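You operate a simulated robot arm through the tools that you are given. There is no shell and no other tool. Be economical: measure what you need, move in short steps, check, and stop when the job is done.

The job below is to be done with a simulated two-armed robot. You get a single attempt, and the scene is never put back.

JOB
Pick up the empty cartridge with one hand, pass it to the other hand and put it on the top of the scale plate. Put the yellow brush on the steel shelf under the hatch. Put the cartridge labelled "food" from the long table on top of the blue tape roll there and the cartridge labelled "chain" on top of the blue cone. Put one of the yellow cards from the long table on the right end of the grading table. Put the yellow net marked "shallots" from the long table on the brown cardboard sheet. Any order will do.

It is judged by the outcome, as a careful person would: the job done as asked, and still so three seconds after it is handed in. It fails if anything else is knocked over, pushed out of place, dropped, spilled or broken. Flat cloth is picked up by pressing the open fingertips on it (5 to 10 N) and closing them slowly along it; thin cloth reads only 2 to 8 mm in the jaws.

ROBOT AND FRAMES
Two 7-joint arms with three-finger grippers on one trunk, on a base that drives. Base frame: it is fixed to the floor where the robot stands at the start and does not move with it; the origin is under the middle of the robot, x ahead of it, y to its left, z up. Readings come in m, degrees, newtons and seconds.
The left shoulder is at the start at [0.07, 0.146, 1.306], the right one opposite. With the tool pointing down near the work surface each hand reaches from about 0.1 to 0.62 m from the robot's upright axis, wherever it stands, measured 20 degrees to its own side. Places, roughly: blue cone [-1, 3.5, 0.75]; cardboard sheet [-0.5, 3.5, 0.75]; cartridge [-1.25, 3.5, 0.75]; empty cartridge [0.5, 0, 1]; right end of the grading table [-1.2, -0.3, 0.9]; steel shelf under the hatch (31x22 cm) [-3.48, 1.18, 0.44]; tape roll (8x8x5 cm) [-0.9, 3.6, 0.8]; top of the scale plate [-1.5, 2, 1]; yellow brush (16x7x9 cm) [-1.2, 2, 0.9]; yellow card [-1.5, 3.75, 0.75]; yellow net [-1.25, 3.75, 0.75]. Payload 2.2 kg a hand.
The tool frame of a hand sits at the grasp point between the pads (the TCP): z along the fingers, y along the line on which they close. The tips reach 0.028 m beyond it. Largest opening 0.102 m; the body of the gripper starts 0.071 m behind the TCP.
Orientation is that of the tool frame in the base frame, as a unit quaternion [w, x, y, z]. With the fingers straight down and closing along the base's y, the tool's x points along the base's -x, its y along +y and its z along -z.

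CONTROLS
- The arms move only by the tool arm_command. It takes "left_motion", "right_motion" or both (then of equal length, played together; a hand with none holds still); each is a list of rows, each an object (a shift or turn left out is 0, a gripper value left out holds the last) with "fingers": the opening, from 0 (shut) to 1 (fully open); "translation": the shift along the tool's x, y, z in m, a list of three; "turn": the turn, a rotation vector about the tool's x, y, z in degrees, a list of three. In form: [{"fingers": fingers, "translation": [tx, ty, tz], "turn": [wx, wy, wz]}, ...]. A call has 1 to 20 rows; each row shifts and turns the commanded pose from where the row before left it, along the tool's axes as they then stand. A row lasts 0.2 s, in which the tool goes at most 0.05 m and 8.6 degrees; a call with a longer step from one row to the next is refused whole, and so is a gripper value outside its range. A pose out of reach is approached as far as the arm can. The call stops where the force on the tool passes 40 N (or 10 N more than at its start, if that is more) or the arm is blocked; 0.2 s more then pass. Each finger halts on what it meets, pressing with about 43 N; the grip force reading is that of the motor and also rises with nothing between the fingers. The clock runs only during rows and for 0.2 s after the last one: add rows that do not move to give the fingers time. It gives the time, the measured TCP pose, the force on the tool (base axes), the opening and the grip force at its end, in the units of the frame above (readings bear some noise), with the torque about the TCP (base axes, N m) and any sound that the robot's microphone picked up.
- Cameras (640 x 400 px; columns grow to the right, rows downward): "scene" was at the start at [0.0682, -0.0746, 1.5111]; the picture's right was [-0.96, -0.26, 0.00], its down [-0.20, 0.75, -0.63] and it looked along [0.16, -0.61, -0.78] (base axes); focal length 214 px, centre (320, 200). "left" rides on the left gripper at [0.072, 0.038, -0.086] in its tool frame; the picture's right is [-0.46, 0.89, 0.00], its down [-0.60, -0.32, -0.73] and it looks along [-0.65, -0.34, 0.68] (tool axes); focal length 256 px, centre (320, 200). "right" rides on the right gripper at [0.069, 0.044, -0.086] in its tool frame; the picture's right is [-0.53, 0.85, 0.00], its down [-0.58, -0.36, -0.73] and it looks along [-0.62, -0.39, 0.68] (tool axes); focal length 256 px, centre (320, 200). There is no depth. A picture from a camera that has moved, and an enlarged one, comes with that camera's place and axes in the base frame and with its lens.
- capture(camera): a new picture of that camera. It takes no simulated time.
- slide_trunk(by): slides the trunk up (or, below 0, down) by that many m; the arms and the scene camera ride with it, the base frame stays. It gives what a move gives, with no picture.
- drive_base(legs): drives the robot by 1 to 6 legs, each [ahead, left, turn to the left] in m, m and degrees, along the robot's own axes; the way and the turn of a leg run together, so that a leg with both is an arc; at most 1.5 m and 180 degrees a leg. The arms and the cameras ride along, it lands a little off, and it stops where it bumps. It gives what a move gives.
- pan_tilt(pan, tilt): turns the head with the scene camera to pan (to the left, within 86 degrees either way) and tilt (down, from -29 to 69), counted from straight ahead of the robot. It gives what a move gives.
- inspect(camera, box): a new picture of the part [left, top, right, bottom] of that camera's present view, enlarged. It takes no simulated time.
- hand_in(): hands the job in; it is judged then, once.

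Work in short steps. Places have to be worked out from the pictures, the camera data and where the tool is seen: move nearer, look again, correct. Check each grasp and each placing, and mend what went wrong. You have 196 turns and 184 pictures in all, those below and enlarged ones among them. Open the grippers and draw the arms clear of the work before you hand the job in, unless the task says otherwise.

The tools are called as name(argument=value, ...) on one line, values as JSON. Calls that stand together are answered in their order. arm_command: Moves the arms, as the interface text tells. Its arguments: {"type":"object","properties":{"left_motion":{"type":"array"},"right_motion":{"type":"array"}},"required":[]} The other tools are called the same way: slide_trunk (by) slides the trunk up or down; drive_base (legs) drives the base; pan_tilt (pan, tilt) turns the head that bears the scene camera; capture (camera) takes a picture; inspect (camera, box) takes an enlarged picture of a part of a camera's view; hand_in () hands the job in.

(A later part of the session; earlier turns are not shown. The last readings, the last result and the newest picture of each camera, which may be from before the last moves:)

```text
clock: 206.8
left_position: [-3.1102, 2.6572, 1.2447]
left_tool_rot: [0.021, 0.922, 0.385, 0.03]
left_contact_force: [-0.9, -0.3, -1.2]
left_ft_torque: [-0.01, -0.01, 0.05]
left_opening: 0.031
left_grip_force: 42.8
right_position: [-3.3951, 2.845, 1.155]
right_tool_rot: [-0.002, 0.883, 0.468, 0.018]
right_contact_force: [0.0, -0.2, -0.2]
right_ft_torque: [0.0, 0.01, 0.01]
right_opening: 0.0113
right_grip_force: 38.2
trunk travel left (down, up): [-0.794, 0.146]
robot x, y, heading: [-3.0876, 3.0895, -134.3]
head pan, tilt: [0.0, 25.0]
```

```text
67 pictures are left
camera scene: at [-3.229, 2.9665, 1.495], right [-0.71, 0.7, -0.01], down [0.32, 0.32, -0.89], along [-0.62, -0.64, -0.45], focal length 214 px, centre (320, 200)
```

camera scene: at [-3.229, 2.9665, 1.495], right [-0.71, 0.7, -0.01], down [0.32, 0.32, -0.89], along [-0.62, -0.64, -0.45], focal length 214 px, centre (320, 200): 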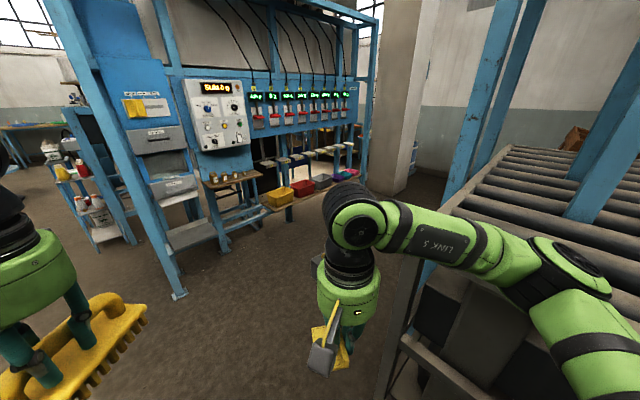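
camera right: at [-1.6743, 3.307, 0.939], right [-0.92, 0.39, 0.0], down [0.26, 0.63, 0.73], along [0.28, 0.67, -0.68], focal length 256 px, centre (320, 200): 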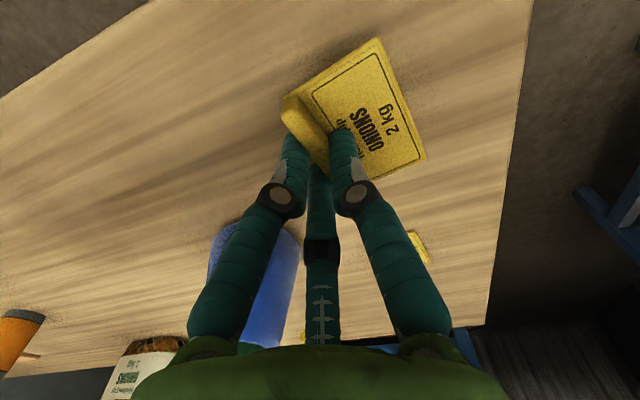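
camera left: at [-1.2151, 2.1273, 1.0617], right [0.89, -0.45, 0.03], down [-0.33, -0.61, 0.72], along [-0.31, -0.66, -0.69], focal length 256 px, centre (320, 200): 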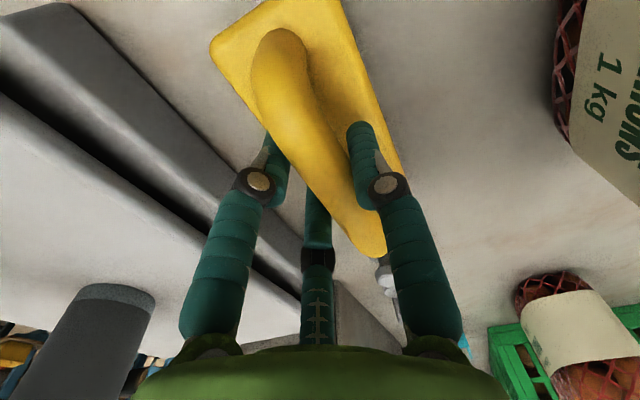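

The right elbow met the roller stand. I move 0.15 m toward +x and then finish the turn.

drive_base(legs=[[-0.104, 0.108, 0], [0, 0, 44]])

capture(camera="scene")

```text
clock: 207.6
left_position: [-3.1081, 2.6606, 1.2445]
left_tool_rot: [0.022, 0.925, 0.379, 0.035]
left_contact_force: [0.8, -0.5, -2.0]
left_ft_torque: [-0.01, 0.0, -0.01]
left_opening: 0.031
left_grip_force: 43.0
right_position: [-3.3907, 2.8522, 1.1575]
right_tool_rot: [0.0, 0.885, 0.465, 0.017]
right_contact_force: [0.3, -0.6, 0.2]
right_ft_torque: [0.0, -0.02, -0.01]
right_opening: 0.0113
right_grip_force: 38.4
trunk travel left (down, up): [-0.794, 0.146]
robot x, y, heading: [-3.0842, 3.0894, -135.5]
head pan, tilt: [0.0, 25.0]
stopped in leg 1: the robot was blocked; the commanded pose is now the measured one
```

```text
66 pictures are left
camera scene: at [-3.2222, 2.9737, 1.4959], right [-0.71, 0.71, -0.01], down [0.32, 0.31, -0.9], along [-0.63, -0.64, -0.45], focal length 214 px, centre (320, 200)
```

scene: 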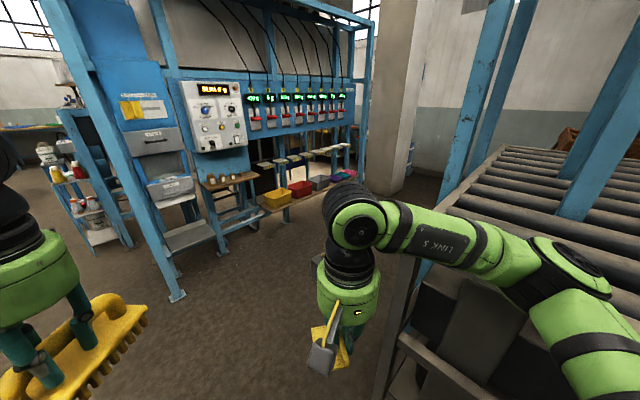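

Still blocked, so the contact may be on the left, with the trolley. I look left.

pan_tilt(pan=70, tilt=30)

capture(camera="scene")

pan_tilt(pan=-70, tilt=40)

capture(camera="scene")

```text
clock: 209.0
left_position: [-3.1089, 2.6603, 1.2452]
left_tool_rot: [0.023, 0.924, 0.38, 0.034]
left_contact_force: [-0.1, -0.9, -1.9]
left_ft_torque: [0.03, -0.01, 0.0]
left_opening: 0.0308
left_grip_force: 43.4
right_position: [-3.3924, 2.8492, 1.1557]
right_tool_rot: [0.0, 0.885, 0.465, 0.018]
right_contact_force: [-0.8, 0.0, -0.8]
right_ft_torque: [-0.02, -0.01, 0.03]
right_opening: 0.0114
right_grip_force: 38.9
trunk travel left (down, up): [-0.794, 0.146]
robot x, y, heading: [-3.0842, 3.0881, -134.9]
head pan, tilt: [70.0, 30.0]
```

```text
65 pictures are left
camera scene: at [-3.1209, 2.9552, 1.4902], right [-0.91, -0.42, -0.03], down [-0.19, 0.46, -0.87], along [0.38, -0.78, -0.5], focal length 214 px, centre (320, 200)
```

scene: 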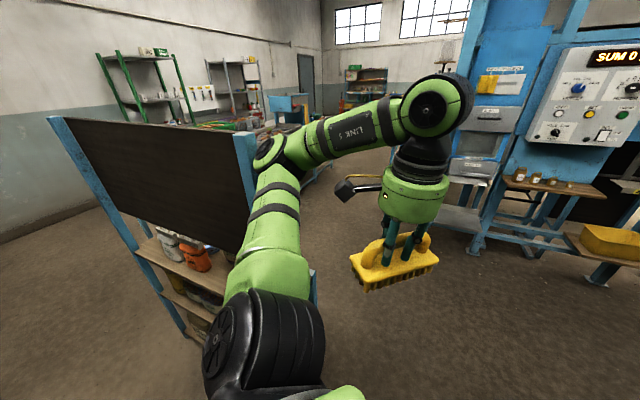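

```text
clock: 211.2
left_position: [-3.1079, 2.6624, 1.245]
left_tool_rot: [0.023, 0.924, 0.38, 0.033]
left_contact_force: [0.8, -0.3, -2.1]
left_ft_torque: [0.02, 0.01, 0.0]
left_opening: 0.0311
left_grip_force: 42.3
right_position: [-3.3919, 2.8504, 1.1551]
right_tool_rot: [0.0, 0.885, 0.465, 0.017]
right_contact_force: [-0.5, 0.8, -0.5]
right_ft_torque: [0.0, -0.01, 0.01]
right_opening: 0.0111
right_grip_force: 38.4
trunk travel left (down, up): [-0.794, 0.146]
robot x, y, heading: [-3.084, 3.0934, -134.8]
head pan, tilt: [-70.0, 40.0]
```

```text
64 pictures are left
camera scene: at [-3.2356, 3.0734, 1.4728], right [0.42, 0.91, 0.02], down [0.61, -0.26, -0.75], along [-0.68, 0.33, -0.66], focal length 214 px, centre (320, 200)
```

scene: 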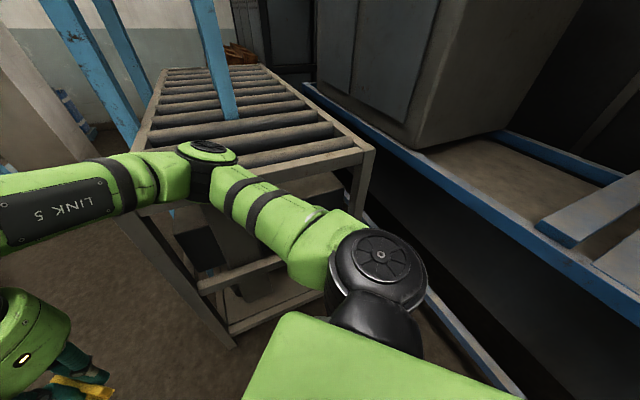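

The left forearm rests against the trolley post. I rotate back right 8° to free it.

drive_base(legs=[[0, 0, -8]])

pan_tilt(pan=70, tilt=30)

capture(camera="scene")

```text
clock: 212.2
left_position: [-3.129, 2.679, 1.2514]
left_tool_rot: [0.023, 0.947, 0.319, 0.014]
left_contact_force: [0.2, -0.6, -1.4]
left_ft_torque: [-0.02, 0.0, 0.02]
left_opening: 0.031
left_grip_force: 43.0
right_position: [-3.3853, 2.903, 1.1681]
right_tool_rot: [-0.002, 0.914, 0.405, 0.0]
right_contact_force: [1.2, -0.6, -0.9]
right_ft_torque: [-0.03, 0.06, 0.01]
right_opening: 0.0112
right_grip_force: 38.1
trunk travel left (down, up): [-0.794, 0.146]
robot x, y, heading: [-3.0848, 3.0896, -142.5]
head pan, tilt: [-70.0, 40.0]
```

```text
clock: 214.5
left_position: [-3.1305, 2.6763, 1.2498]
left_tool_rot: [0.022, 0.947, 0.32, 0.014]
left_contact_force: [0.3, -0.1, -1.4]
left_ft_torque: [0.04, -0.02, 0.0]
left_opening: 0.0307
left_grip_force: 43.0
right_position: [-3.3884, 2.9005, 1.1667]
right_tool_rot: [-0.002, 0.914, 0.405, 0.001]
right_contact_force: [-0.2, 0.5, 0.5]
right_ft_torque: [0.0, 0.02, 0.02]
right_opening: 0.0113
right_grip_force: 38.4
trunk travel left (down, up): [-0.794, 0.146]
robot x, y, heading: [-3.0835, 3.0908, -142.5]
head pan, tilt: [70.0, 30.0]
```

```text
63 pictures are left
camera scene: at [-3.0961, 2.9709, 1.4921], right [-0.95, -0.3, 0.0], down [-0.15, 0.48, -0.87], along [0.26, -0.83, -0.5], focal length 214 px, centre (320, 200)
```

scene: 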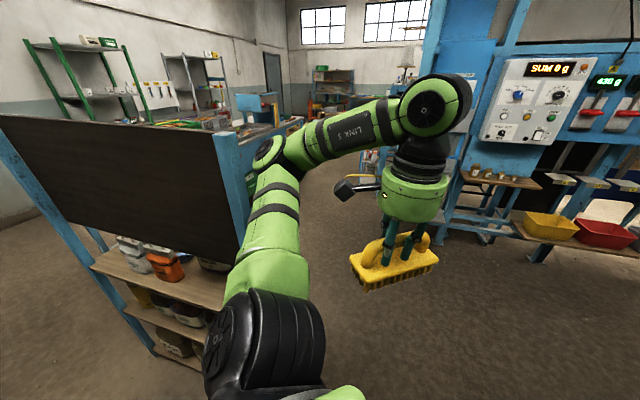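

Freed and level again. I extend both hands forward and inward so the elbows tuck in.

arm_command(left_motion=[{"translation": [-0.036, -0.019, 0]}, {"translation": [-0.036, -0.019, 0]}, {"translation": [-0.036, -0.019, 0]}, {"translation": [-0.036, -0.019, 0]}, {"translation": [-0.036, -0.019, 0]}, {"translation": [-0.036, -0.019, 0]}, {"translation": [-0.036, -0.019, 0]}, {"translation": [-0.036, -0.019, 0]}, {}], right_motion=[{"translation": [-0.0138, -0.0236, 0]}, {"translation": [-0.0138, -0.0236, 0]}, {"translation": [-0.0138, -0.0236, 0]}, {"translation": [-0.0138, -0.0236, 0]}, {"translation": [-0.0138, -0.0236, 0]}, {"translation": [-0.0138, -0.0236, 0]}, {"translation": [-0.0138, -0.0236, 0]}, {"translation": [-0.0138, -0.0236, 0]}, {}])

capture(camera="scene")

```text
clock: 216.5
left_position: [-3.4506, 2.6206, 1.2386]
left_tool_rot: [0.021, 0.947, 0.319, 0.014]
left_contact_force: [-0.4, 0.2, -0.3]
left_ft_torque: [0.04, 0.01, 0.01]
left_opening: 0.0309
left_grip_force: 43.3
right_position: [-3.6015, 2.9462, 1.1669]
right_tool_rot: [-0.002, 0.914, 0.405, 0.001]
right_contact_force: [-0.3, -0.2, 0.4]
right_ft_torque: [0.03, 0.06, 0.0]
right_opening: 0.0114
right_grip_force: 38.4
trunk travel left (down, up): [-0.794, 0.146]
robot x, y, heading: [-3.0789, 3.0903, -142.6]
head pan, tilt: [70.0, 30.0]
```

```text
62 pictures are left
camera scene: at [-3.0944, 2.9705, 1.4921], right [-0.95, -0.3, 0.0], down [-0.15, 0.48, -0.87], along [0.26, -0.83, -0.5], focal length 214 px, centre (320, 200)
```

scene: 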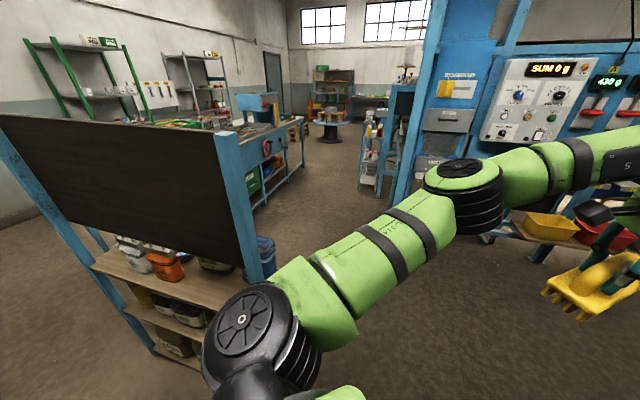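

Elbows tucked. I rotate in stages with a small shift toward -x between them.

drive_base(legs=[[0, 0, 25], [0.055, -0.107, 0], [0, 0, 27]])

pan_tilt(pan=0, tilt=35)

capture(camera="scene")

```text
clock: 220.3
left_position: [-3.062, 2.509, 1.2383]
left_tool_rot: [0.012, 0.711, 0.702, 0.023]
left_contact_force: [-0.4, 0.4, -1.0]
left_ft_torque: [0.06, 0.02, 0.01]
left_opening: 0.031
left_grip_force: 42.9
right_position: [-3.4098, 2.5911, 1.1666]
right_tool_rot: [-0.002, 0.644, 0.765, 0.001]
right_contact_force: [-0.8, -0.4, -1.3]
right_ft_torque: [0.05, -0.01, -0.01]
right_opening: 0.0113
right_grip_force: 38.6
trunk travel left (down, up): [-0.794, 0.146]
robot x, y, heading: [-3.2066, 3.0894, -90.6]
head pan, tilt: [70.0, 30.0]
```

```text
clock: 221.8
left_position: [-3.06, 2.51, 1.2374]
left_tool_rot: [0.013, 0.711, 0.703, 0.023]
left_contact_force: [0.3, 0.0, -0.2]
left_ft_torque: [0.01, 0.04, 0.01]
left_opening: 0.0309
left_grip_force: 43.3
right_position: [-3.4082, 2.5917, 1.1666]
right_tool_rot: [-0.003, 0.644, 0.765, 0.001]
right_contact_force: [-0.2, 0.2, -0.3]
right_ft_torque: [0.01, 0.0, -0.02]
right_opening: 0.0111
right_grip_force: 38.2
trunk travel left (down, up): [-0.794, 0.146]
robot x, y, heading: [-3.2016, 3.0874, -90.4]
head pan, tilt: [0.0, 35.0]
```

```text
61 pictures are left
camera scene: at [-3.2043, 2.9502, 1.4843], right [-1.0, 0.01, 0.0], down [0.0, 0.57, -0.82], along [-0.01, -0.82, -0.57], focal length 214 px, centre (320, 200)
```

scene: 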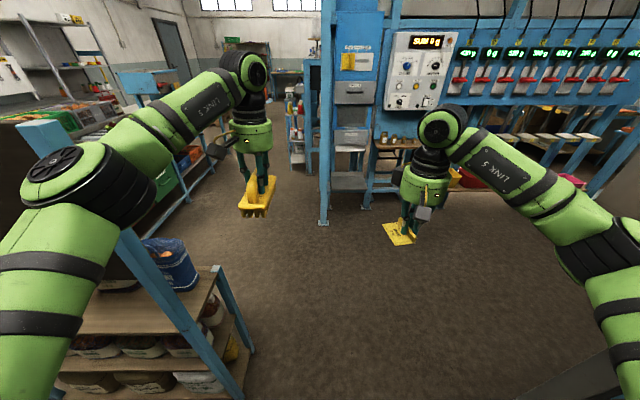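

Facing the machine; the steel shelf is at about image (347,184). I drive straight ahead past the trolley, then shift right.

drive_base(legs=[[0.85, 0, 0], [0.2, -0.2, 0]])

pan_tilt(pan=0, tilt=50)

capture(camera="scene")

```text
clock: 227.8
left_position: [-3.2681, 1.4641, 1.2385]
left_tool_rot: [0.013, 0.711, 0.702, 0.021]
left_contact_force: [0.5, -0.3, -1.6]
left_ft_torque: [0.02, 0.01, -0.03]
left_opening: 0.031
left_grip_force: 42.3
right_position: [-3.6171, 1.5451, 1.168]
right_tool_rot: [-0.002, 0.645, 0.764, 0.0]
right_contact_force: [0.1, -0.4, 0.2]
right_ft_torque: [-0.03, 0.03, 0.02]
right_opening: 0.0109
right_grip_force: 37.8
trunk travel left (down, up): [-0.794, 0.146]
robot x, y, heading: [-3.4099, 2.0435, -90.3]
head pan, tilt: [0.0, 35.0]
```

```text
clock: 228.6
left_position: [-3.2697, 1.4615, 1.2386]
left_tool_rot: [0.014, 0.711, 0.702, 0.023]
left_contact_force: [-0.4, -0.6, -0.2]
left_ft_torque: [0.02, -0.01, 0.0]
left_opening: 0.0308
left_grip_force: 43.7
right_position: [-3.6191, 1.5427, 1.167]
right_tool_rot: [-0.002, 0.644, 0.765, 0.002]
right_contact_force: [0.7, 0.5, 0.6]
right_ft_torque: [0.02, -0.01, 0.03]
right_opening: 0.0109
right_grip_force: 38.6
trunk travel left (down, up): [-0.794, 0.146]
robot x, y, heading: [-3.4092, 2.0421, -90.7]
head pan, tilt: [0.0, 50.0]
```

```text
60 pictures are left
camera scene: at [-3.4137, 1.9125, 1.4626], right [-1.0, 0.01, 0.0], down [0.01, 0.77, -0.64], along [-0.01, -0.64, -0.77], focal length 214 px, centre (320, 200)
```

scene: 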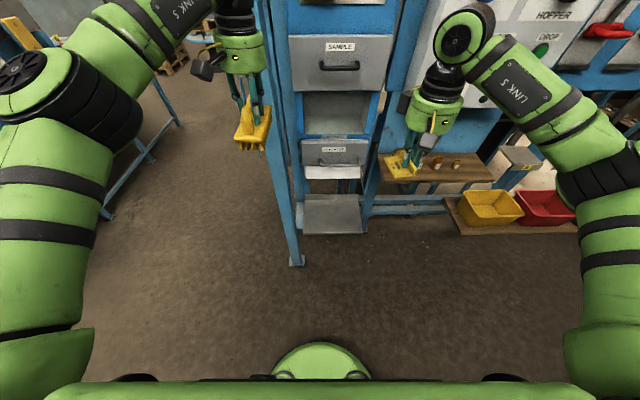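

inspect(camera="scene", box=[260, 30, 410, 250])

```text
1.82 times, centred on (335, 140) of scene
camera zoom: at [-3.4137, 1.9125, 1.4626], right [-1.0, 0.01, 0.0], down [0.01, 0.77, -0.64], along [-0.01, -0.64, -0.77], focal length 390 px, centre (293, 309)
```

zoom: 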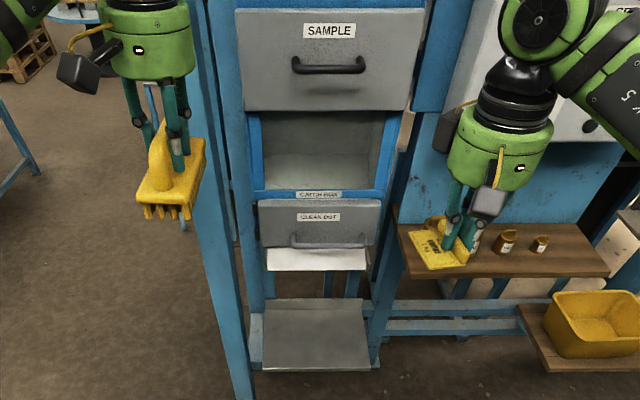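

The shelf (x −3.65…−3.34, y≈1.08…1.30) lies under the "CLEAN OUT" hatch. I lower the trunk 0.42 m and look again from lower down.

slide_trunk(by=-0.42)

pan_tilt(pan=0, tilt=30)

capture(camera="scene")

capture(camera="left")

```text
refused: -0.42 is not a number from -0.4 to 0.4
```

```text
clock: 229.4
left_position: [-3.2706, 1.4623, 1.2392]
left_tool_rot: [0.014, 0.711, 0.702, 0.023]
left_contact_force: [0.2, 0.0, -1.2]
left_ft_torque: [0.01, 0.03, 0.02]
left_opening: 0.0309
left_grip_force: 42.9
right_position: [-3.6169, 1.5438, 1.1675]
right_tool_rot: [-0.001, 0.644, 0.765, 0.0]
right_contact_force: [-0.8, 0.0, -1.4]
right_ft_torque: [-0.01, 0.0, -0.01]
right_opening: 0.0114
right_grip_force: 37.9
trunk travel left (down, up): [-0.794, 0.146]
robot x, y, heading: [-3.408, 2.0444, -90.6]
head pan, tilt: [0.0, 30.0]
```

```text
58 pictures are left
camera scene: at [-3.4132, 1.8996, 1.492], right [-1.0, 0.01, 0.0], down [0.01, 0.5, -0.87], along [-0.01, -0.87, -0.5], focal length 214 px, centre (320, 200)
```

scene: 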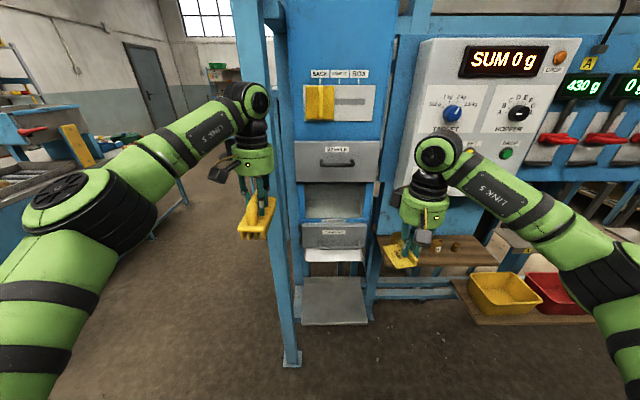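

```text
57 pictures are left
camera left: at [-3.236, 1.5325, 1.3265], right [0.88, -0.48, 0.04], down [-0.36, -0.61, 0.71], along [-0.31, -0.63, -0.71], focal length 256 px, centre (320, 200)
```

left: 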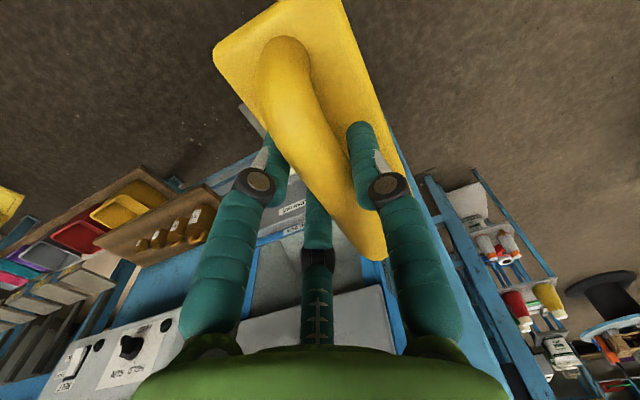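

slide_trunk(by=-0.4)

capture(camera="scene")

inspect(camera="scene", box=[230, 60, 430, 300])

```text
clock: 233.3
left_position: [-3.27, 1.4623, 0.8394]
left_tool_rot: [0.013, 0.711, 0.703, 0.023]
left_contact_force: [0.2, -0.3, -1.3]
left_ft_torque: [0.01, 0.02, 0.04]
left_opening: 0.0307
left_grip_force: 42.7
right_position: [-3.6177, 1.5446, 0.767]
right_tool_rot: [-0.002, 0.644, 0.765, 0.001]
right_contact_force: [0.3, -0.2, 0.2]
right_ft_torque: [0.03, -0.02, 0.02]
right_opening: 0.0112
right_grip_force: 37.7
trunk travel left (down, up): [-0.394, 0.546]
robot x, y, heading: [-3.4106, 2.0412, -90.6]
head pan, tilt: [0.0, 30.0]
```

```text
56 pictures are left
camera scene: at [-3.4133, 1.8998, 1.0921], right [-1.0, 0.01, 0.0], down [0.01, 0.5, -0.87], along [-0.01, -0.87, -0.5], focal length 214 px, centre (320, 200)
```

scene: 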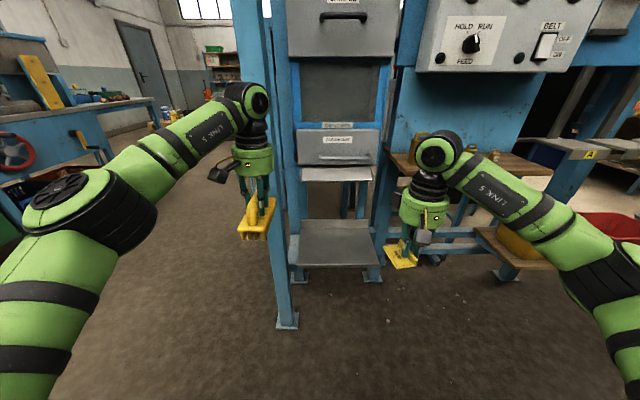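

```text
1.67 times, centred on (330, 180) of scene
camera zoom: at [-3.4133, 1.8998, 1.0921], right [-1.0, 0.01, 0.0], down [0.01, 0.5, -0.87], along [-0.01, -0.87, -0.5], focal length 358 px, centre (303, 233)
```

zoom: 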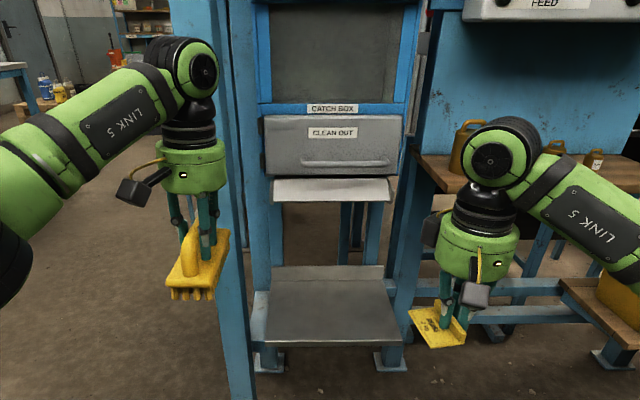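

Hatch lip front is y≈1.22, z≈0.78; shelf front y≈1.31, z≈0.45. I turn the brush crosswise (90°) and pull the right hand back, then drive closer.

arm_command(left_motion=[{"turn": [0, 0, -8.2]}, {"turn": [0, 0, -8.2]}, {"turn": [0, 0, -8.2]}, {"turn": [0, 0, -8.2]}, {"turn": [0, 0, -8.2]}, {"turn": [0, 0, -8.2]}, {"turn": [0, 0, -8.2]}, {"turn": [0, 0, -8.2]}, {"turn": [0, 0, -8.2]}, {"turn": [0, 0, -8.2]}, {"turn": [0, 0, -8.2]}, {}], right_motion=[{"translation": [0.0394, 0.0072, 0]}, {"translation": [0.0394, 0.0072, 0]}, {"translation": [0.0394, 0.0072, 0]}, {"translation": [0.0394, 0.0072, 0]}, {"translation": [0.0394, 0.0072, 0]}, {}, {}, {}, {}, {}, {}, {}])

drive_base(legs=[[0, -0.09, 0], [0.2, 0, 0]])

capture(camera="scene")

```text
clock: 235.9
left_position: [-3.2699, 1.4618, 0.8387]
left_tool_rot: [0.026, 0.004, 1.0, 0.007]
left_contact_force: [-1.1, 0.8, -1.1]
left_ft_torque: [-0.03, 0.05, 0.01]
left_opening: 0.0309
left_grip_force: 42.8
right_position: [-3.6176, 1.7441, 0.7682]
right_tool_rot: [-0.002, 0.645, 0.764, 0.001]
right_contact_force: [-0.7, 0.2, -0.5]
right_ft_torque: [-0.01, 0.0, 0.04]
right_opening: 0.0111
right_grip_force: 38.7
trunk travel left (down, up): [-0.394, 0.546]
robot x, y, heading: [-3.4106, 2.0415, -90.8]
head pan, tilt: [0.0, 30.0]
```

```text
clock: 238.2
left_position: [-3.3655, 1.2643, 0.8374]
left_tool_rot: [0.024, 0.007, 1.0, 0.007]
left_contact_force: [-15.2, 7.2, -4.7]
left_ft_torque: [0.03, 0.5, 0.88]
left_opening: 0.0316
left_grip_force: 43.1
right_position: [-3.7112, 1.5473, 0.7671]
right_tool_rot: [-0.001, 0.644, 0.765, 0.002]
right_contact_force: [0.6, 0.1, -0.1]
right_ft_torque: [0.02, 0.01, 0.0]
right_opening: 0.0112
right_grip_force: 38.2
trunk travel left (down, up): [-0.394, 0.546]
robot x, y, heading: [-3.4997, 1.8416, -90.4]
head pan, tilt: [0.0, 30.0]
```

```text
54 pictures are left
camera scene: at [-3.5082, 1.7026, 1.0921], right [-1.0, 0.01, 0.0], down [0.01, 0.5, -0.87], along [-0.01, -0.87, -0.5], focal length 214 px, centre (320, 200)
```

scene: 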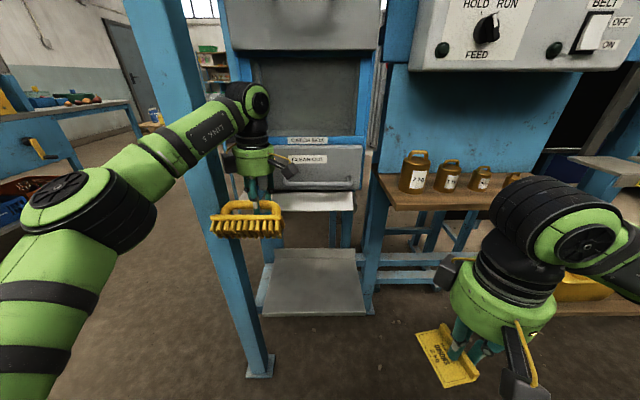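

The brush end touches the left post (15 N). I pull back slightly and shift it right to x≈-3.47.

arm_command(left_motion=[{"translation": [0.015, 0.02, 0]}, {"translation": [0.03, 0.01, 0]}, {"translation": [0.04, 0, 0]}, {"translation": [0.025, 0, 0]}, {}])

capture(camera="left")

capture(camera="scene")

```text
clock: 239.3
left_position: [-3.4726, 1.2964, 0.8333]
left_tool_rot: [0.023, 0.006, 1.0, 0.007]
left_contact_force: [-0.2, -0.8, -1.1]
left_ft_torque: [-0.07, 0.04, 0.01]
left_opening: 0.0312
left_grip_force: 43.1
right_position: [-3.7093, 1.5461, 0.7676]
right_tool_rot: [-0.001, 0.644, 0.765, 0.0]
right_contact_force: [0.3, 0.3, -0.4]
right_ft_torque: [0.0, 0.02, 0.04]
right_opening: 0.0113
right_grip_force: 38.4
trunk travel left (down, up): [-0.394, 0.546]
robot x, y, heading: [-3.5027, 1.8431, -90.5]
head pan, tilt: [0.0, 30.0]
```

```text
53 pictures are left
camera left: at [-3.5501, 1.3329, 0.9155], right [0.47, 0.88, 0.03], down [0.57, -0.33, 0.75], along [0.67, -0.34, -0.66], focal length 256 px, centre (320, 200)
```

left: 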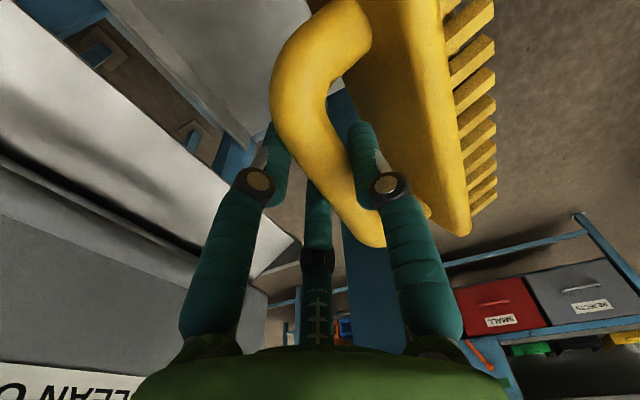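

```text
52 pictures are left
camera scene: at [-3.5053, 1.702, 1.0921], right [-1.0, 0.01, 0.0], down [0.0, 0.5, -0.87], along [-0.01, -0.87, -0.5], focal length 214 px, centre (320, 200)
```

scene: 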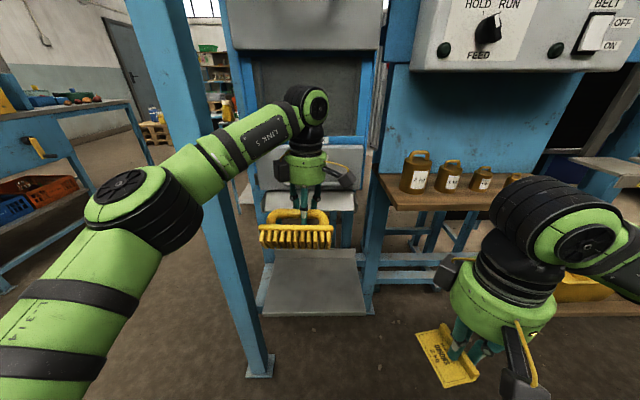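

The bump may have rolled the brush in the grip; I inspect.

inspect(camera="scene", box=[235, 130, 365, 260])

```text
3.08 times, centred on (300, 195) of scene
camera zoom: at [-3.5053, 1.702, 1.0921], right [-1.0, 0.01, 0.0], down [0.0, 0.5, -0.87], along [-0.01, -0.87, -0.5], focal length 660 px, centre (382, 215)
```

zoom: 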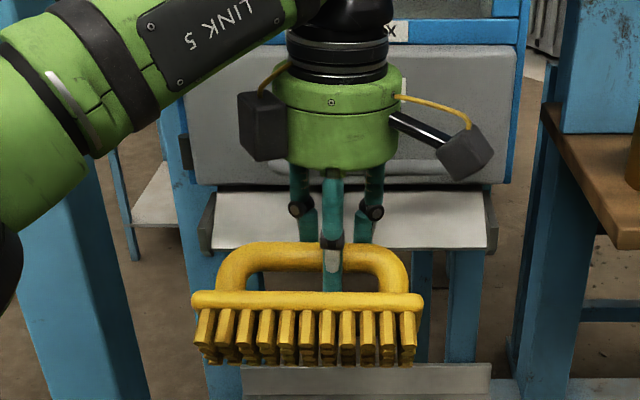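

The brush has rolled ~35° (bristles toward the robot). Tilting the hand by +33° about tool x levels it and also keeps the wrist away from the hatch.

arm_command(left_motion=[{"turn": [8.25, 0, 0]}, {"turn": [8.25, 0, 0]}, {"turn": [8.25, 0, 0]}, {"turn": [8.25, 0, 0]}, {}, {}])

inspect(camera="scene", box=[235, 130, 365, 260])

capture(camera="right")

```text
clock: 240.8
left_position: [-3.4739, 1.2963, 0.833]
left_tool_rot: [0.021, 0.013, 0.96, -0.278]
left_contact_force: [-0.7, 0.0, -1.9]
left_ft_torque: [-0.03, 0.01, -0.03]
left_opening: 0.0314
left_grip_force: 43.0
right_position: [-3.7093, 1.5464, 0.7679]
right_tool_rot: [-0.002, 0.644, 0.765, 0.001]
right_contact_force: [-0.6, -0.1, -0.8]
right_ft_torque: [-0.01, -0.02, 0.03]
right_opening: 0.0112
right_grip_force: 38.6
trunk travel left (down, up): [-0.394, 0.546]
robot x, y, heading: [-3.5032, 1.8452, -90.5]
head pan, tilt: [0.0, 30.0]
```

```text
3.08 times, centred on (300, 195) of scene
camera zoom: at [-3.5056, 1.7021, 1.0921], right [-1.0, 0.01, 0.0], down [0.01, 0.5, -0.87], along [-0.01, -0.87, -0.5], focal length 660 px, centre (382, 215)
```

zoom: 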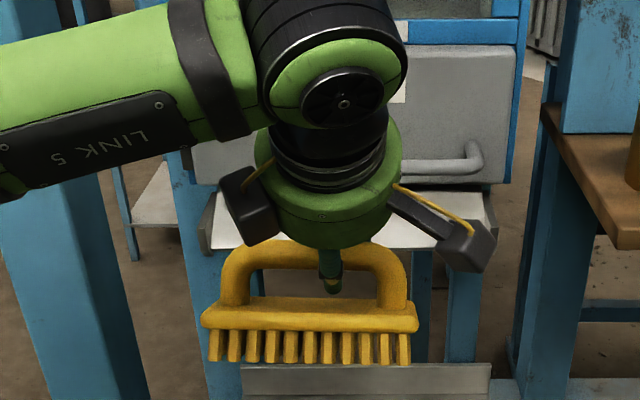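

```text
49 pictures are left
camera right: at [-3.6777, 1.6219, 0.8547], right [0.92, -0.38, 0.0], down [-0.26, -0.63, 0.73], along [-0.28, -0.67, -0.68], focal length 256 px, centre (320, 200)
```

right: 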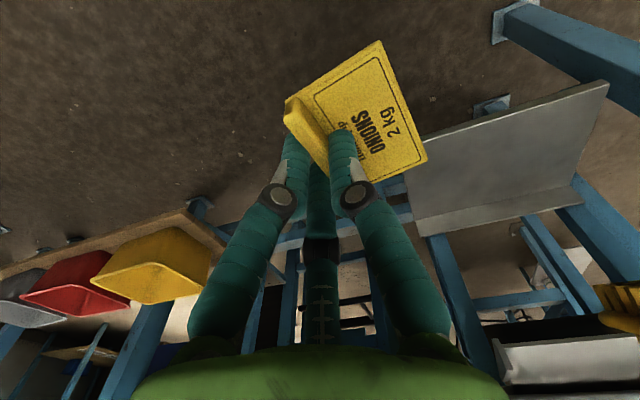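

The top face is only partly visible (~23° roll remaining). I tilt the hand 23° more.

arm_command(left_motion=[{"turn": [7.7, 0, 0]}, {"turn": [7.7, 0, 0]}, {"turn": [7.7, 0, 0]}, {}, {}])

inspect(camera="scene", box=[235, 130, 365, 260])

capture(camera="left")

```text
clock: 241.9
left_position: [-3.4732, 1.2957, 0.8331]
left_tool_rot: [0.019, 0.016, 0.886, -0.464]
left_contact_force: [-0.9, 0.2, -1.7]
left_ft_torque: [0.0, 0.04, -0.02]
left_opening: 0.0313
left_grip_force: 43.2
right_position: [-3.7096, 1.547, 0.7679]
right_tool_rot: [-0.002, 0.644, 0.765, 0.001]
right_contact_force: [0.8, -0.9, 0.4]
right_ft_torque: [-0.01, 0.0, 0.02]
right_opening: 0.0111
right_grip_force: 38.4
trunk travel left (down, up): [-0.394, 0.546]
robot x, y, heading: [-3.5004, 1.8399, -90.6]
head pan, tilt: [0.0, 30.0]
```

```text
3.08 times, centred on (300, 195) of scene
camera zoom: at [-3.5056, 1.702, 1.0921], right [-1.0, 0.01, 0.0], down [0.01, 0.5, -0.87], along [-0.01, -0.87, -0.5], focal length 660 px, centre (382, 215)
```

zoom: 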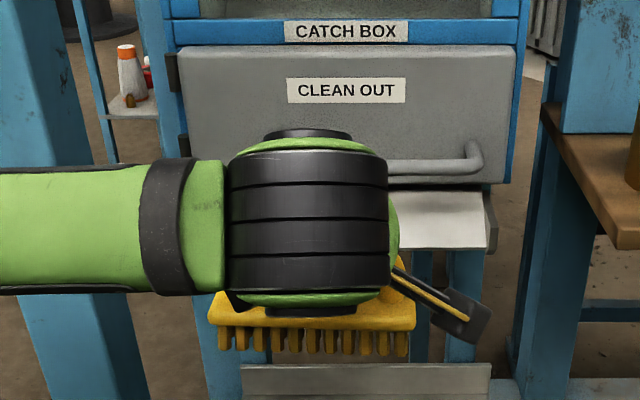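

```text
47 pictures are left
camera left: at [-3.5459, 1.3891, 0.8468], right [0.5, 0.5, -0.71], down [0.58, 0.41, 0.7], along [0.64, -0.76, -0.08], focal length 256 px, centre (320, 200)
```

left: 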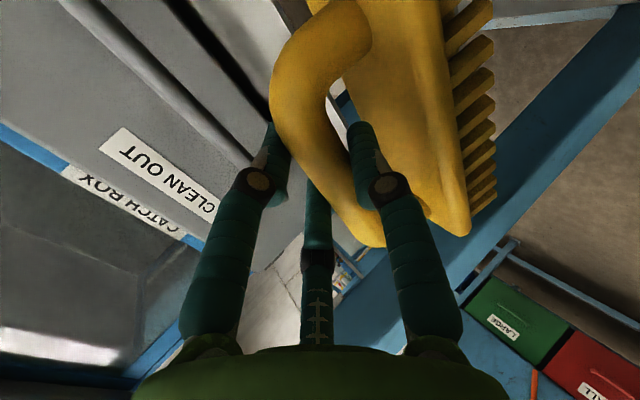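

About 10° more needed by the bristle direction in the left view. I add 10° and lower the hand to z≈0.61 in front of the shelf.

arm_command(left_motion=[{"turn": [5, 0, 0]}, {"turn": [5, 0, 0]}, {"translation": [0, 0.0402, 0.0179]}, {"translation": [0, 0.0402, 0.0179]}, {"translation": [0, 0.0402, 0.0179]}, {"translation": [0, 0.0402, 0.0179]}, {"translation": [0, 0.0402, 0.0179]}, {}, {}])

capture(camera="scene")

capture(camera="left")

```text
clock: 243.9
left_position: [-3.4643, 1.2993, 0.6128]
left_tool_rot: [0.018, 0.019, 0.842, -0.539]
left_contact_force: [-0.2, -1.0, -0.6]
left_ft_torque: [0.03, 0.03, -0.03]
left_opening: 0.0314
left_grip_force: 43.1
right_position: [-3.7104, 1.5458, 0.7673]
right_tool_rot: [-0.002, 0.644, 0.765, 0.001]
right_contact_force: [0.1, 0.5, 0.5]
right_ft_torque: [0.02, -0.02, 0.03]
right_opening: 0.0114
right_grip_force: 38.5
trunk travel left (down, up): [-0.394, 0.546]
robot x, y, heading: [-3.5045, 1.8441, -90.8]
head pan, tilt: [0.0, 30.0]
```

```text
46 pictures are left
camera scene: at [-3.5057, 1.7019, 1.0921], right [-1.0, 0.01, 0.0], down [0.01, 0.5, -0.87], along [-0.01, -0.87, -0.5], focal length 214 px, centre (320, 200)
```

scene: 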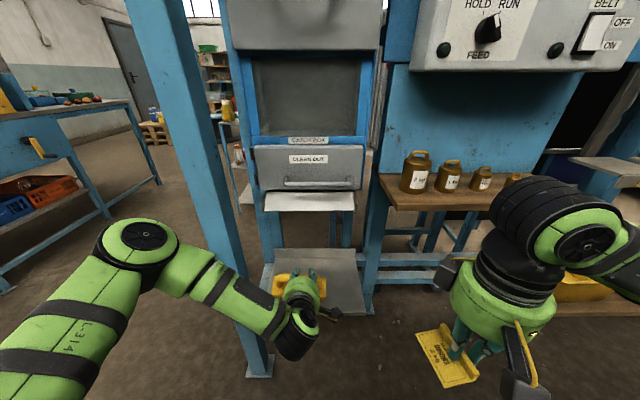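

```text
45 pictures are left
camera left: at [-3.5354, 1.3947, 0.6106], right [0.51, 0.36, -0.78], down [0.58, 0.52, 0.62], along [0.64, -0.77, 0.05], focal length 256 px, centre (320, 200)
```

left: 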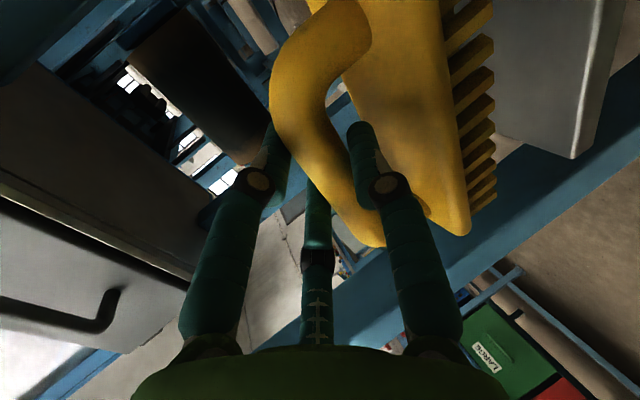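

Level now. I move forward 9 cm over the shelf and check.

arm_command(left_motion=[{"translation": [0, -0.0122, 0.0274]}, {"translation": [0, -0.0122, 0.0274]}, {"translation": [0, -0.0122, 0.0274]}, {"translation": [0, 0.0183, 0.008]}, {}])

capture(camera="left")

inspect(camera="scene", box=[230, 210, 390, 350])

```text
clock: 245.2
left_position: [-3.4629, 1.2099, 0.5943]
left_tool_rot: [0.017, 0.018, 0.842, -0.54]
left_contact_force: [0.0, 0.2, -1.0]
left_ft_torque: [0.01, 0.05, 0.0]
left_opening: 0.0315
left_grip_force: 43.0
right_position: [-3.7091, 1.5478, 0.7675]
right_tool_rot: [-0.002, 0.644, 0.765, 0.0]
right_contact_force: [0.2, -0.4, -0.1]
right_ft_torque: [0.01, 0.01, -0.04]
right_opening: 0.0112
right_grip_force: 38.3
trunk travel left (down, up): [-0.394, 0.546]
robot x, y, heading: [-3.4971, 1.8418, -90.4]
head pan, tilt: [0.0, 30.0]
```

```text
44 pictures are left
camera left: at [-3.5347, 1.3042, 0.5898], right [0.51, 0.36, -0.78], down [0.58, 0.52, 0.62], along [0.64, -0.77, 0.05], focal length 256 px, centre (320, 200)
```

left: 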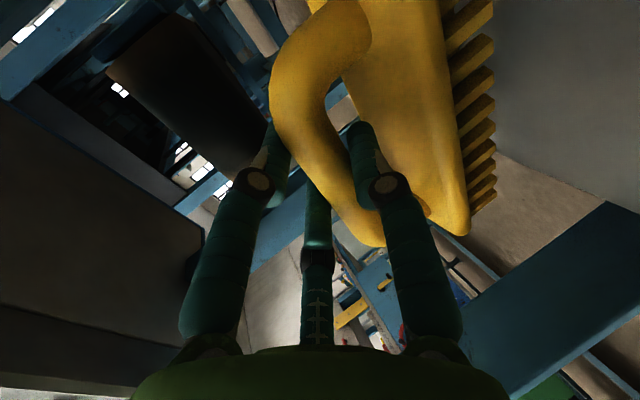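

```text
2.86 times, centred on (310, 280) of scene
camera zoom: at [-3.5055, 1.702, 1.0921], right [-1.0, 0.01, 0.0], down [0.0, 0.5, -0.87], along [-0.01, -0.87, -0.5], focal length 613 px, centre (349, -29)
```

zoom: 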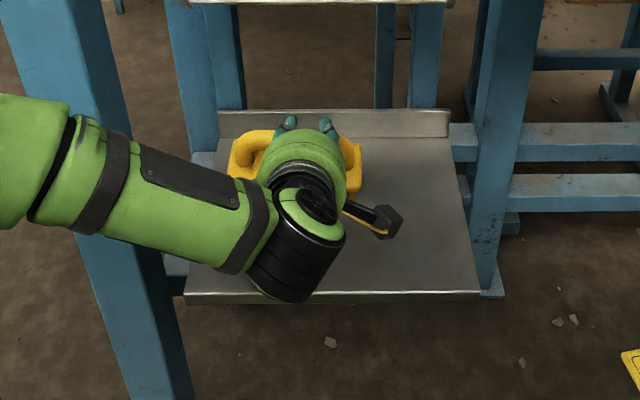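

Over the shelf. I lower 4 cm, then creep.

arm_command(left_motion=[{"translation": [0, 0.0183, 0.008]}, {"translation": [0, 0.0137, 0.006]}, {"translation": [0, 0.0046, 0.002]}, {}])

inspect(camera="scene", box=[230, 210, 390, 350])

capture(camera="right")

```text
clock: 246.2
left_position: [-3.4619, 1.2112, 0.5537]
left_tool_rot: [0.017, 0.018, 0.842, -0.539]
left_contact_force: [-0.1, -0.2, -1.3]
left_ft_torque: [0.05, 0.03, -0.03]
left_opening: 0.0312
left_grip_force: 43.1
right_position: [-3.7101, 1.5471, 0.767]
right_tool_rot: [-0.001, 0.645, 0.764, 0.001]
right_contact_force: [0.0, 0.6, -0.4]
right_ft_torque: [-0.04, 0.03, 0.0]
right_opening: 0.0114
right_grip_force: 38.1
trunk travel left (down, up): [-0.394, 0.546]
robot x, y, heading: [-3.5027, 1.8457, -90.8]
head pan, tilt: [0.0, 30.0]
```

```text
2.86 times, centred on (310, 280) of scene
camera zoom: at [-3.5056, 1.702, 1.0921], right [-1.0, 0.01, 0.0], down [0.01, 0.5, -0.87], along [-0.01, -0.87, -0.5], focal length 613 px, centre (349, -29)
```

zoom: 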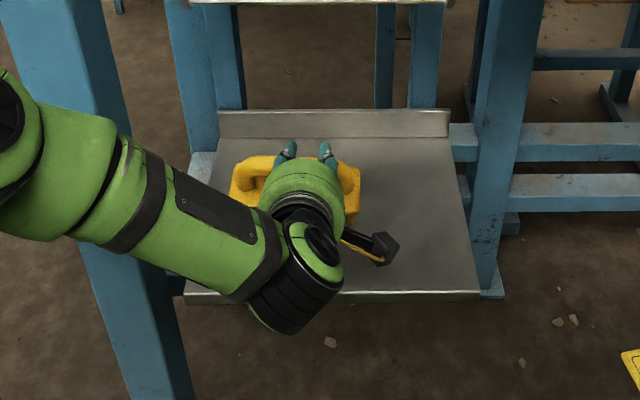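

```text
41 pictures are left
camera right: at [-3.6777, 1.6219, 0.8546], right [0.92, -0.38, 0.0], down [-0.26, -0.63, 0.73], along [-0.28, -0.67, -0.68], focal length 256 px, centre (320, 200)
```

right: 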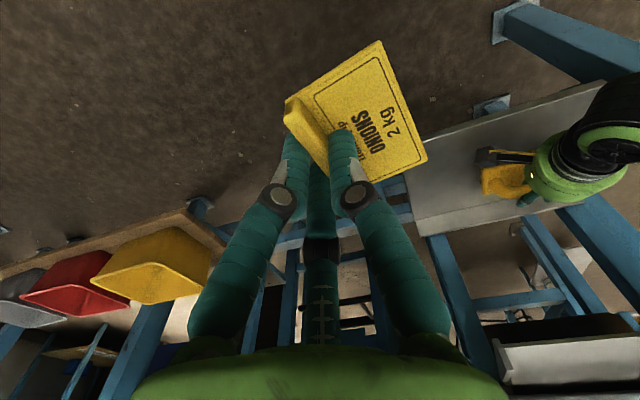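

Continue creeping down to contact.

arm_command(left_motion=[{"translation": [0, 0.0055, 0.0024]}, {"translation": [0, 0.0046, 0.002]}, {"translation": [0, 0.0046, 0.002]}, {}])

```text
clock: 247.2
left_position: [-3.4611, 1.2101, 0.5372]
left_tool_rot: [0.017, 0.018, 0.841, -0.541]
left_contact_force: [-0.7, -0.1, 1.2]
left_ft_torque: [-0.01, 0.15, 0.01]
left_opening: 0.0313
left_grip_force: 43.3
right_position: [-3.71, 1.5474, 0.7684]
right_tool_rot: [-0.002, 0.644, 0.765, 0.001]
right_contact_force: [-0.5, 0.6, 0.5]
right_ft_torque: [-0.03, 0.02, -0.02]
right_opening: 0.0114
right_grip_force: 38.2
trunk travel left (down, up): [-0.394, 0.546]
robot x, y, heading: [-3.5028, 1.8458, -90.7]
head pan, tilt: [0.0, 30.0]
```

First light contact. A few mm more to seat it.

arm_command(left_motion=[{"translation": [0, 0.0027, 0.0012]}, {"translation": [0, 0.0027, 0.0012]}, {}])

```text
clock: 247.9
left_position: [-3.4596, 1.2092, 0.5368]
left_tool_rot: [0.016, 0.017, 0.838, -0.544]
left_contact_force: [1.1, -3.7, 20.1]
left_ft_torque: [-0.07, 1.07, 0.22]
left_opening: 0.0313
left_grip_force: 43.0
right_position: [-3.7097, 1.5488, 0.7687]
right_tool_rot: [-0.001, 0.645, 0.764, -0.001]
right_contact_force: [0.3, 0.5, 0.2]
right_ft_torque: [0.01, 0.02, 0.0]
right_opening: 0.0111
right_grip_force: 37.9
trunk travel left (down, up): [-0.394, 0.546]
robot x, y, heading: [-3.5015, 1.8443, -90.9]
head pan, tilt: [0.0, 30.0]
```

Contact at one end (slight tilt). I ease up 3 mm, then open just enough to free the handle.

arm_command(left_motion=[{"translation": [0, -0.0027, -0.0012]}, {"fingers": 0.34}, {"fingers": 0.38}, {"fingers": 0.42}, {}, {}])

capture(camera="left")

inspect(camera="scene", box=[230, 210, 390, 350])

```text
clock: 249.3
left_position: [-3.4616, 1.2101, 0.5333]
left_tool_rot: [0.017, 0.018, 0.842, -0.539]
left_contact_force: [-0.1, 0.5, 0.2]
left_ft_torque: [0.03, 0.01, 0.06]
left_opening: 0.0429
left_grip_force: 0.0
right_position: [-3.7099, 1.5472, 0.7673]
right_tool_rot: [-0.002, 0.644, 0.765, 0.0]
right_contact_force: [0.0, 0.4, -0.6]
right_ft_torque: [-0.01, 0.03, 0.0]
right_opening: 0.0114
right_grip_force: 39.0
trunk travel left (down, up): [-0.394, 0.546]
robot x, y, heading: [-3.501, 1.8445, -90.6]
head pan, tilt: [0.0, 30.0]
```

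```text
40 pictures are left
camera left: at [-3.5327, 1.3054, 0.531], right [0.51, 0.36, -0.78], down [0.58, 0.52, 0.62], along [0.64, -0.77, 0.05], focal length 256 px, centre (320, 200)
```

left: 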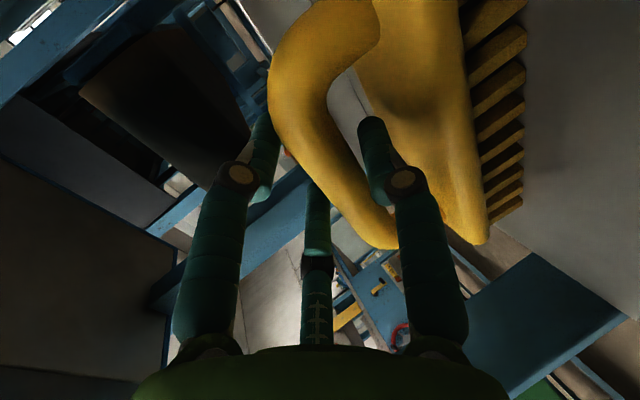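

```text
2.86 times, centred on (310, 280) of scene
camera zoom: at [-3.5056, 1.7022, 1.0921], right [-1.0, 0.01, 0.0], down [0.01, 0.5, -0.87], along [-0.01, -0.87, -0.5], focal length 613 px, centre (349, -29)
```

zoom: 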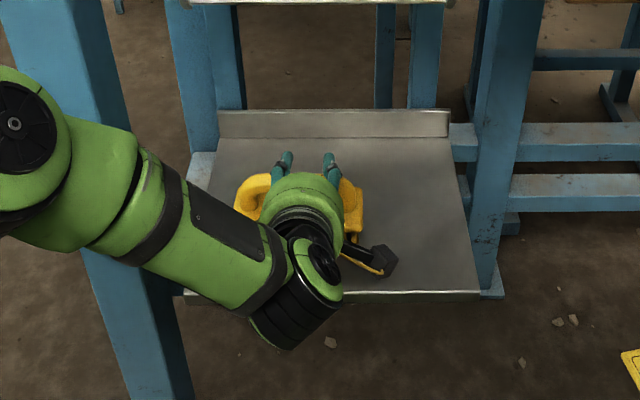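

Released and resting on its bristles. I retract along the fingers' axis slowly.

arm_command(left_motion=[{"translation": [0, 0, -0.01]}, {"translation": [0, 0, -0.015]}, {"translation": [0, 0, -0.025]}, {"translation": [0, 0, -0.04]}, {"translation": [0, 0, -0.04]}, {}])

inspect(camera="scene", box=[230, 210, 390, 350])

```text
clock: 250.8
left_position: [-3.4612, 1.3287, 0.5897]
left_tool_rot: [0.016, 0.018, 0.841, -0.54]
left_contact_force: [0.1, -0.2, 0.7]
left_ft_torque: [-0.02, 0.01, -0.02]
left_opening: 0.0429
left_grip_force: 0.1
right_position: [-3.7093, 1.5461, 0.7672]
right_tool_rot: [-0.003, 0.645, 0.764, 0.001]
right_contact_force: [0.7, -0.1, 0.2]
right_ft_torque: [-0.05, -0.02, 0.0]
right_opening: 0.0114
right_grip_force: 38.8
trunk travel left (down, up): [-0.394, 0.546]
robot x, y, heading: [-3.5024, 1.8433, -90.5]
head pan, tilt: [0.0, 30.0]
```

```text
2.86 times, centred on (310, 280) of scene
camera zoom: at [-3.5057, 1.702, 1.0921], right [-1.0, 0.01, 0.0], down [0.01, 0.5, -0.87], along [-0.01, -0.87, -0.5], focal length 613 px, centre (349, -29)
```

zoom: 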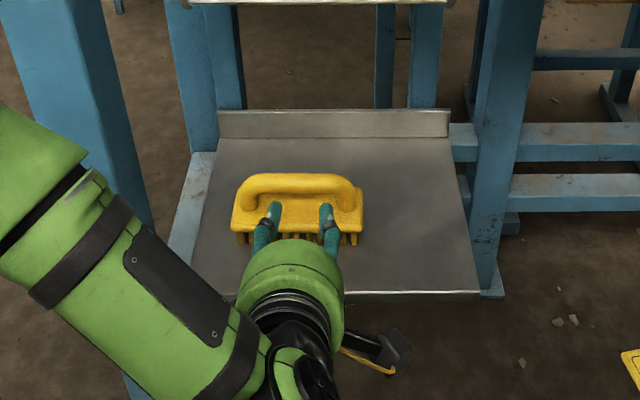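

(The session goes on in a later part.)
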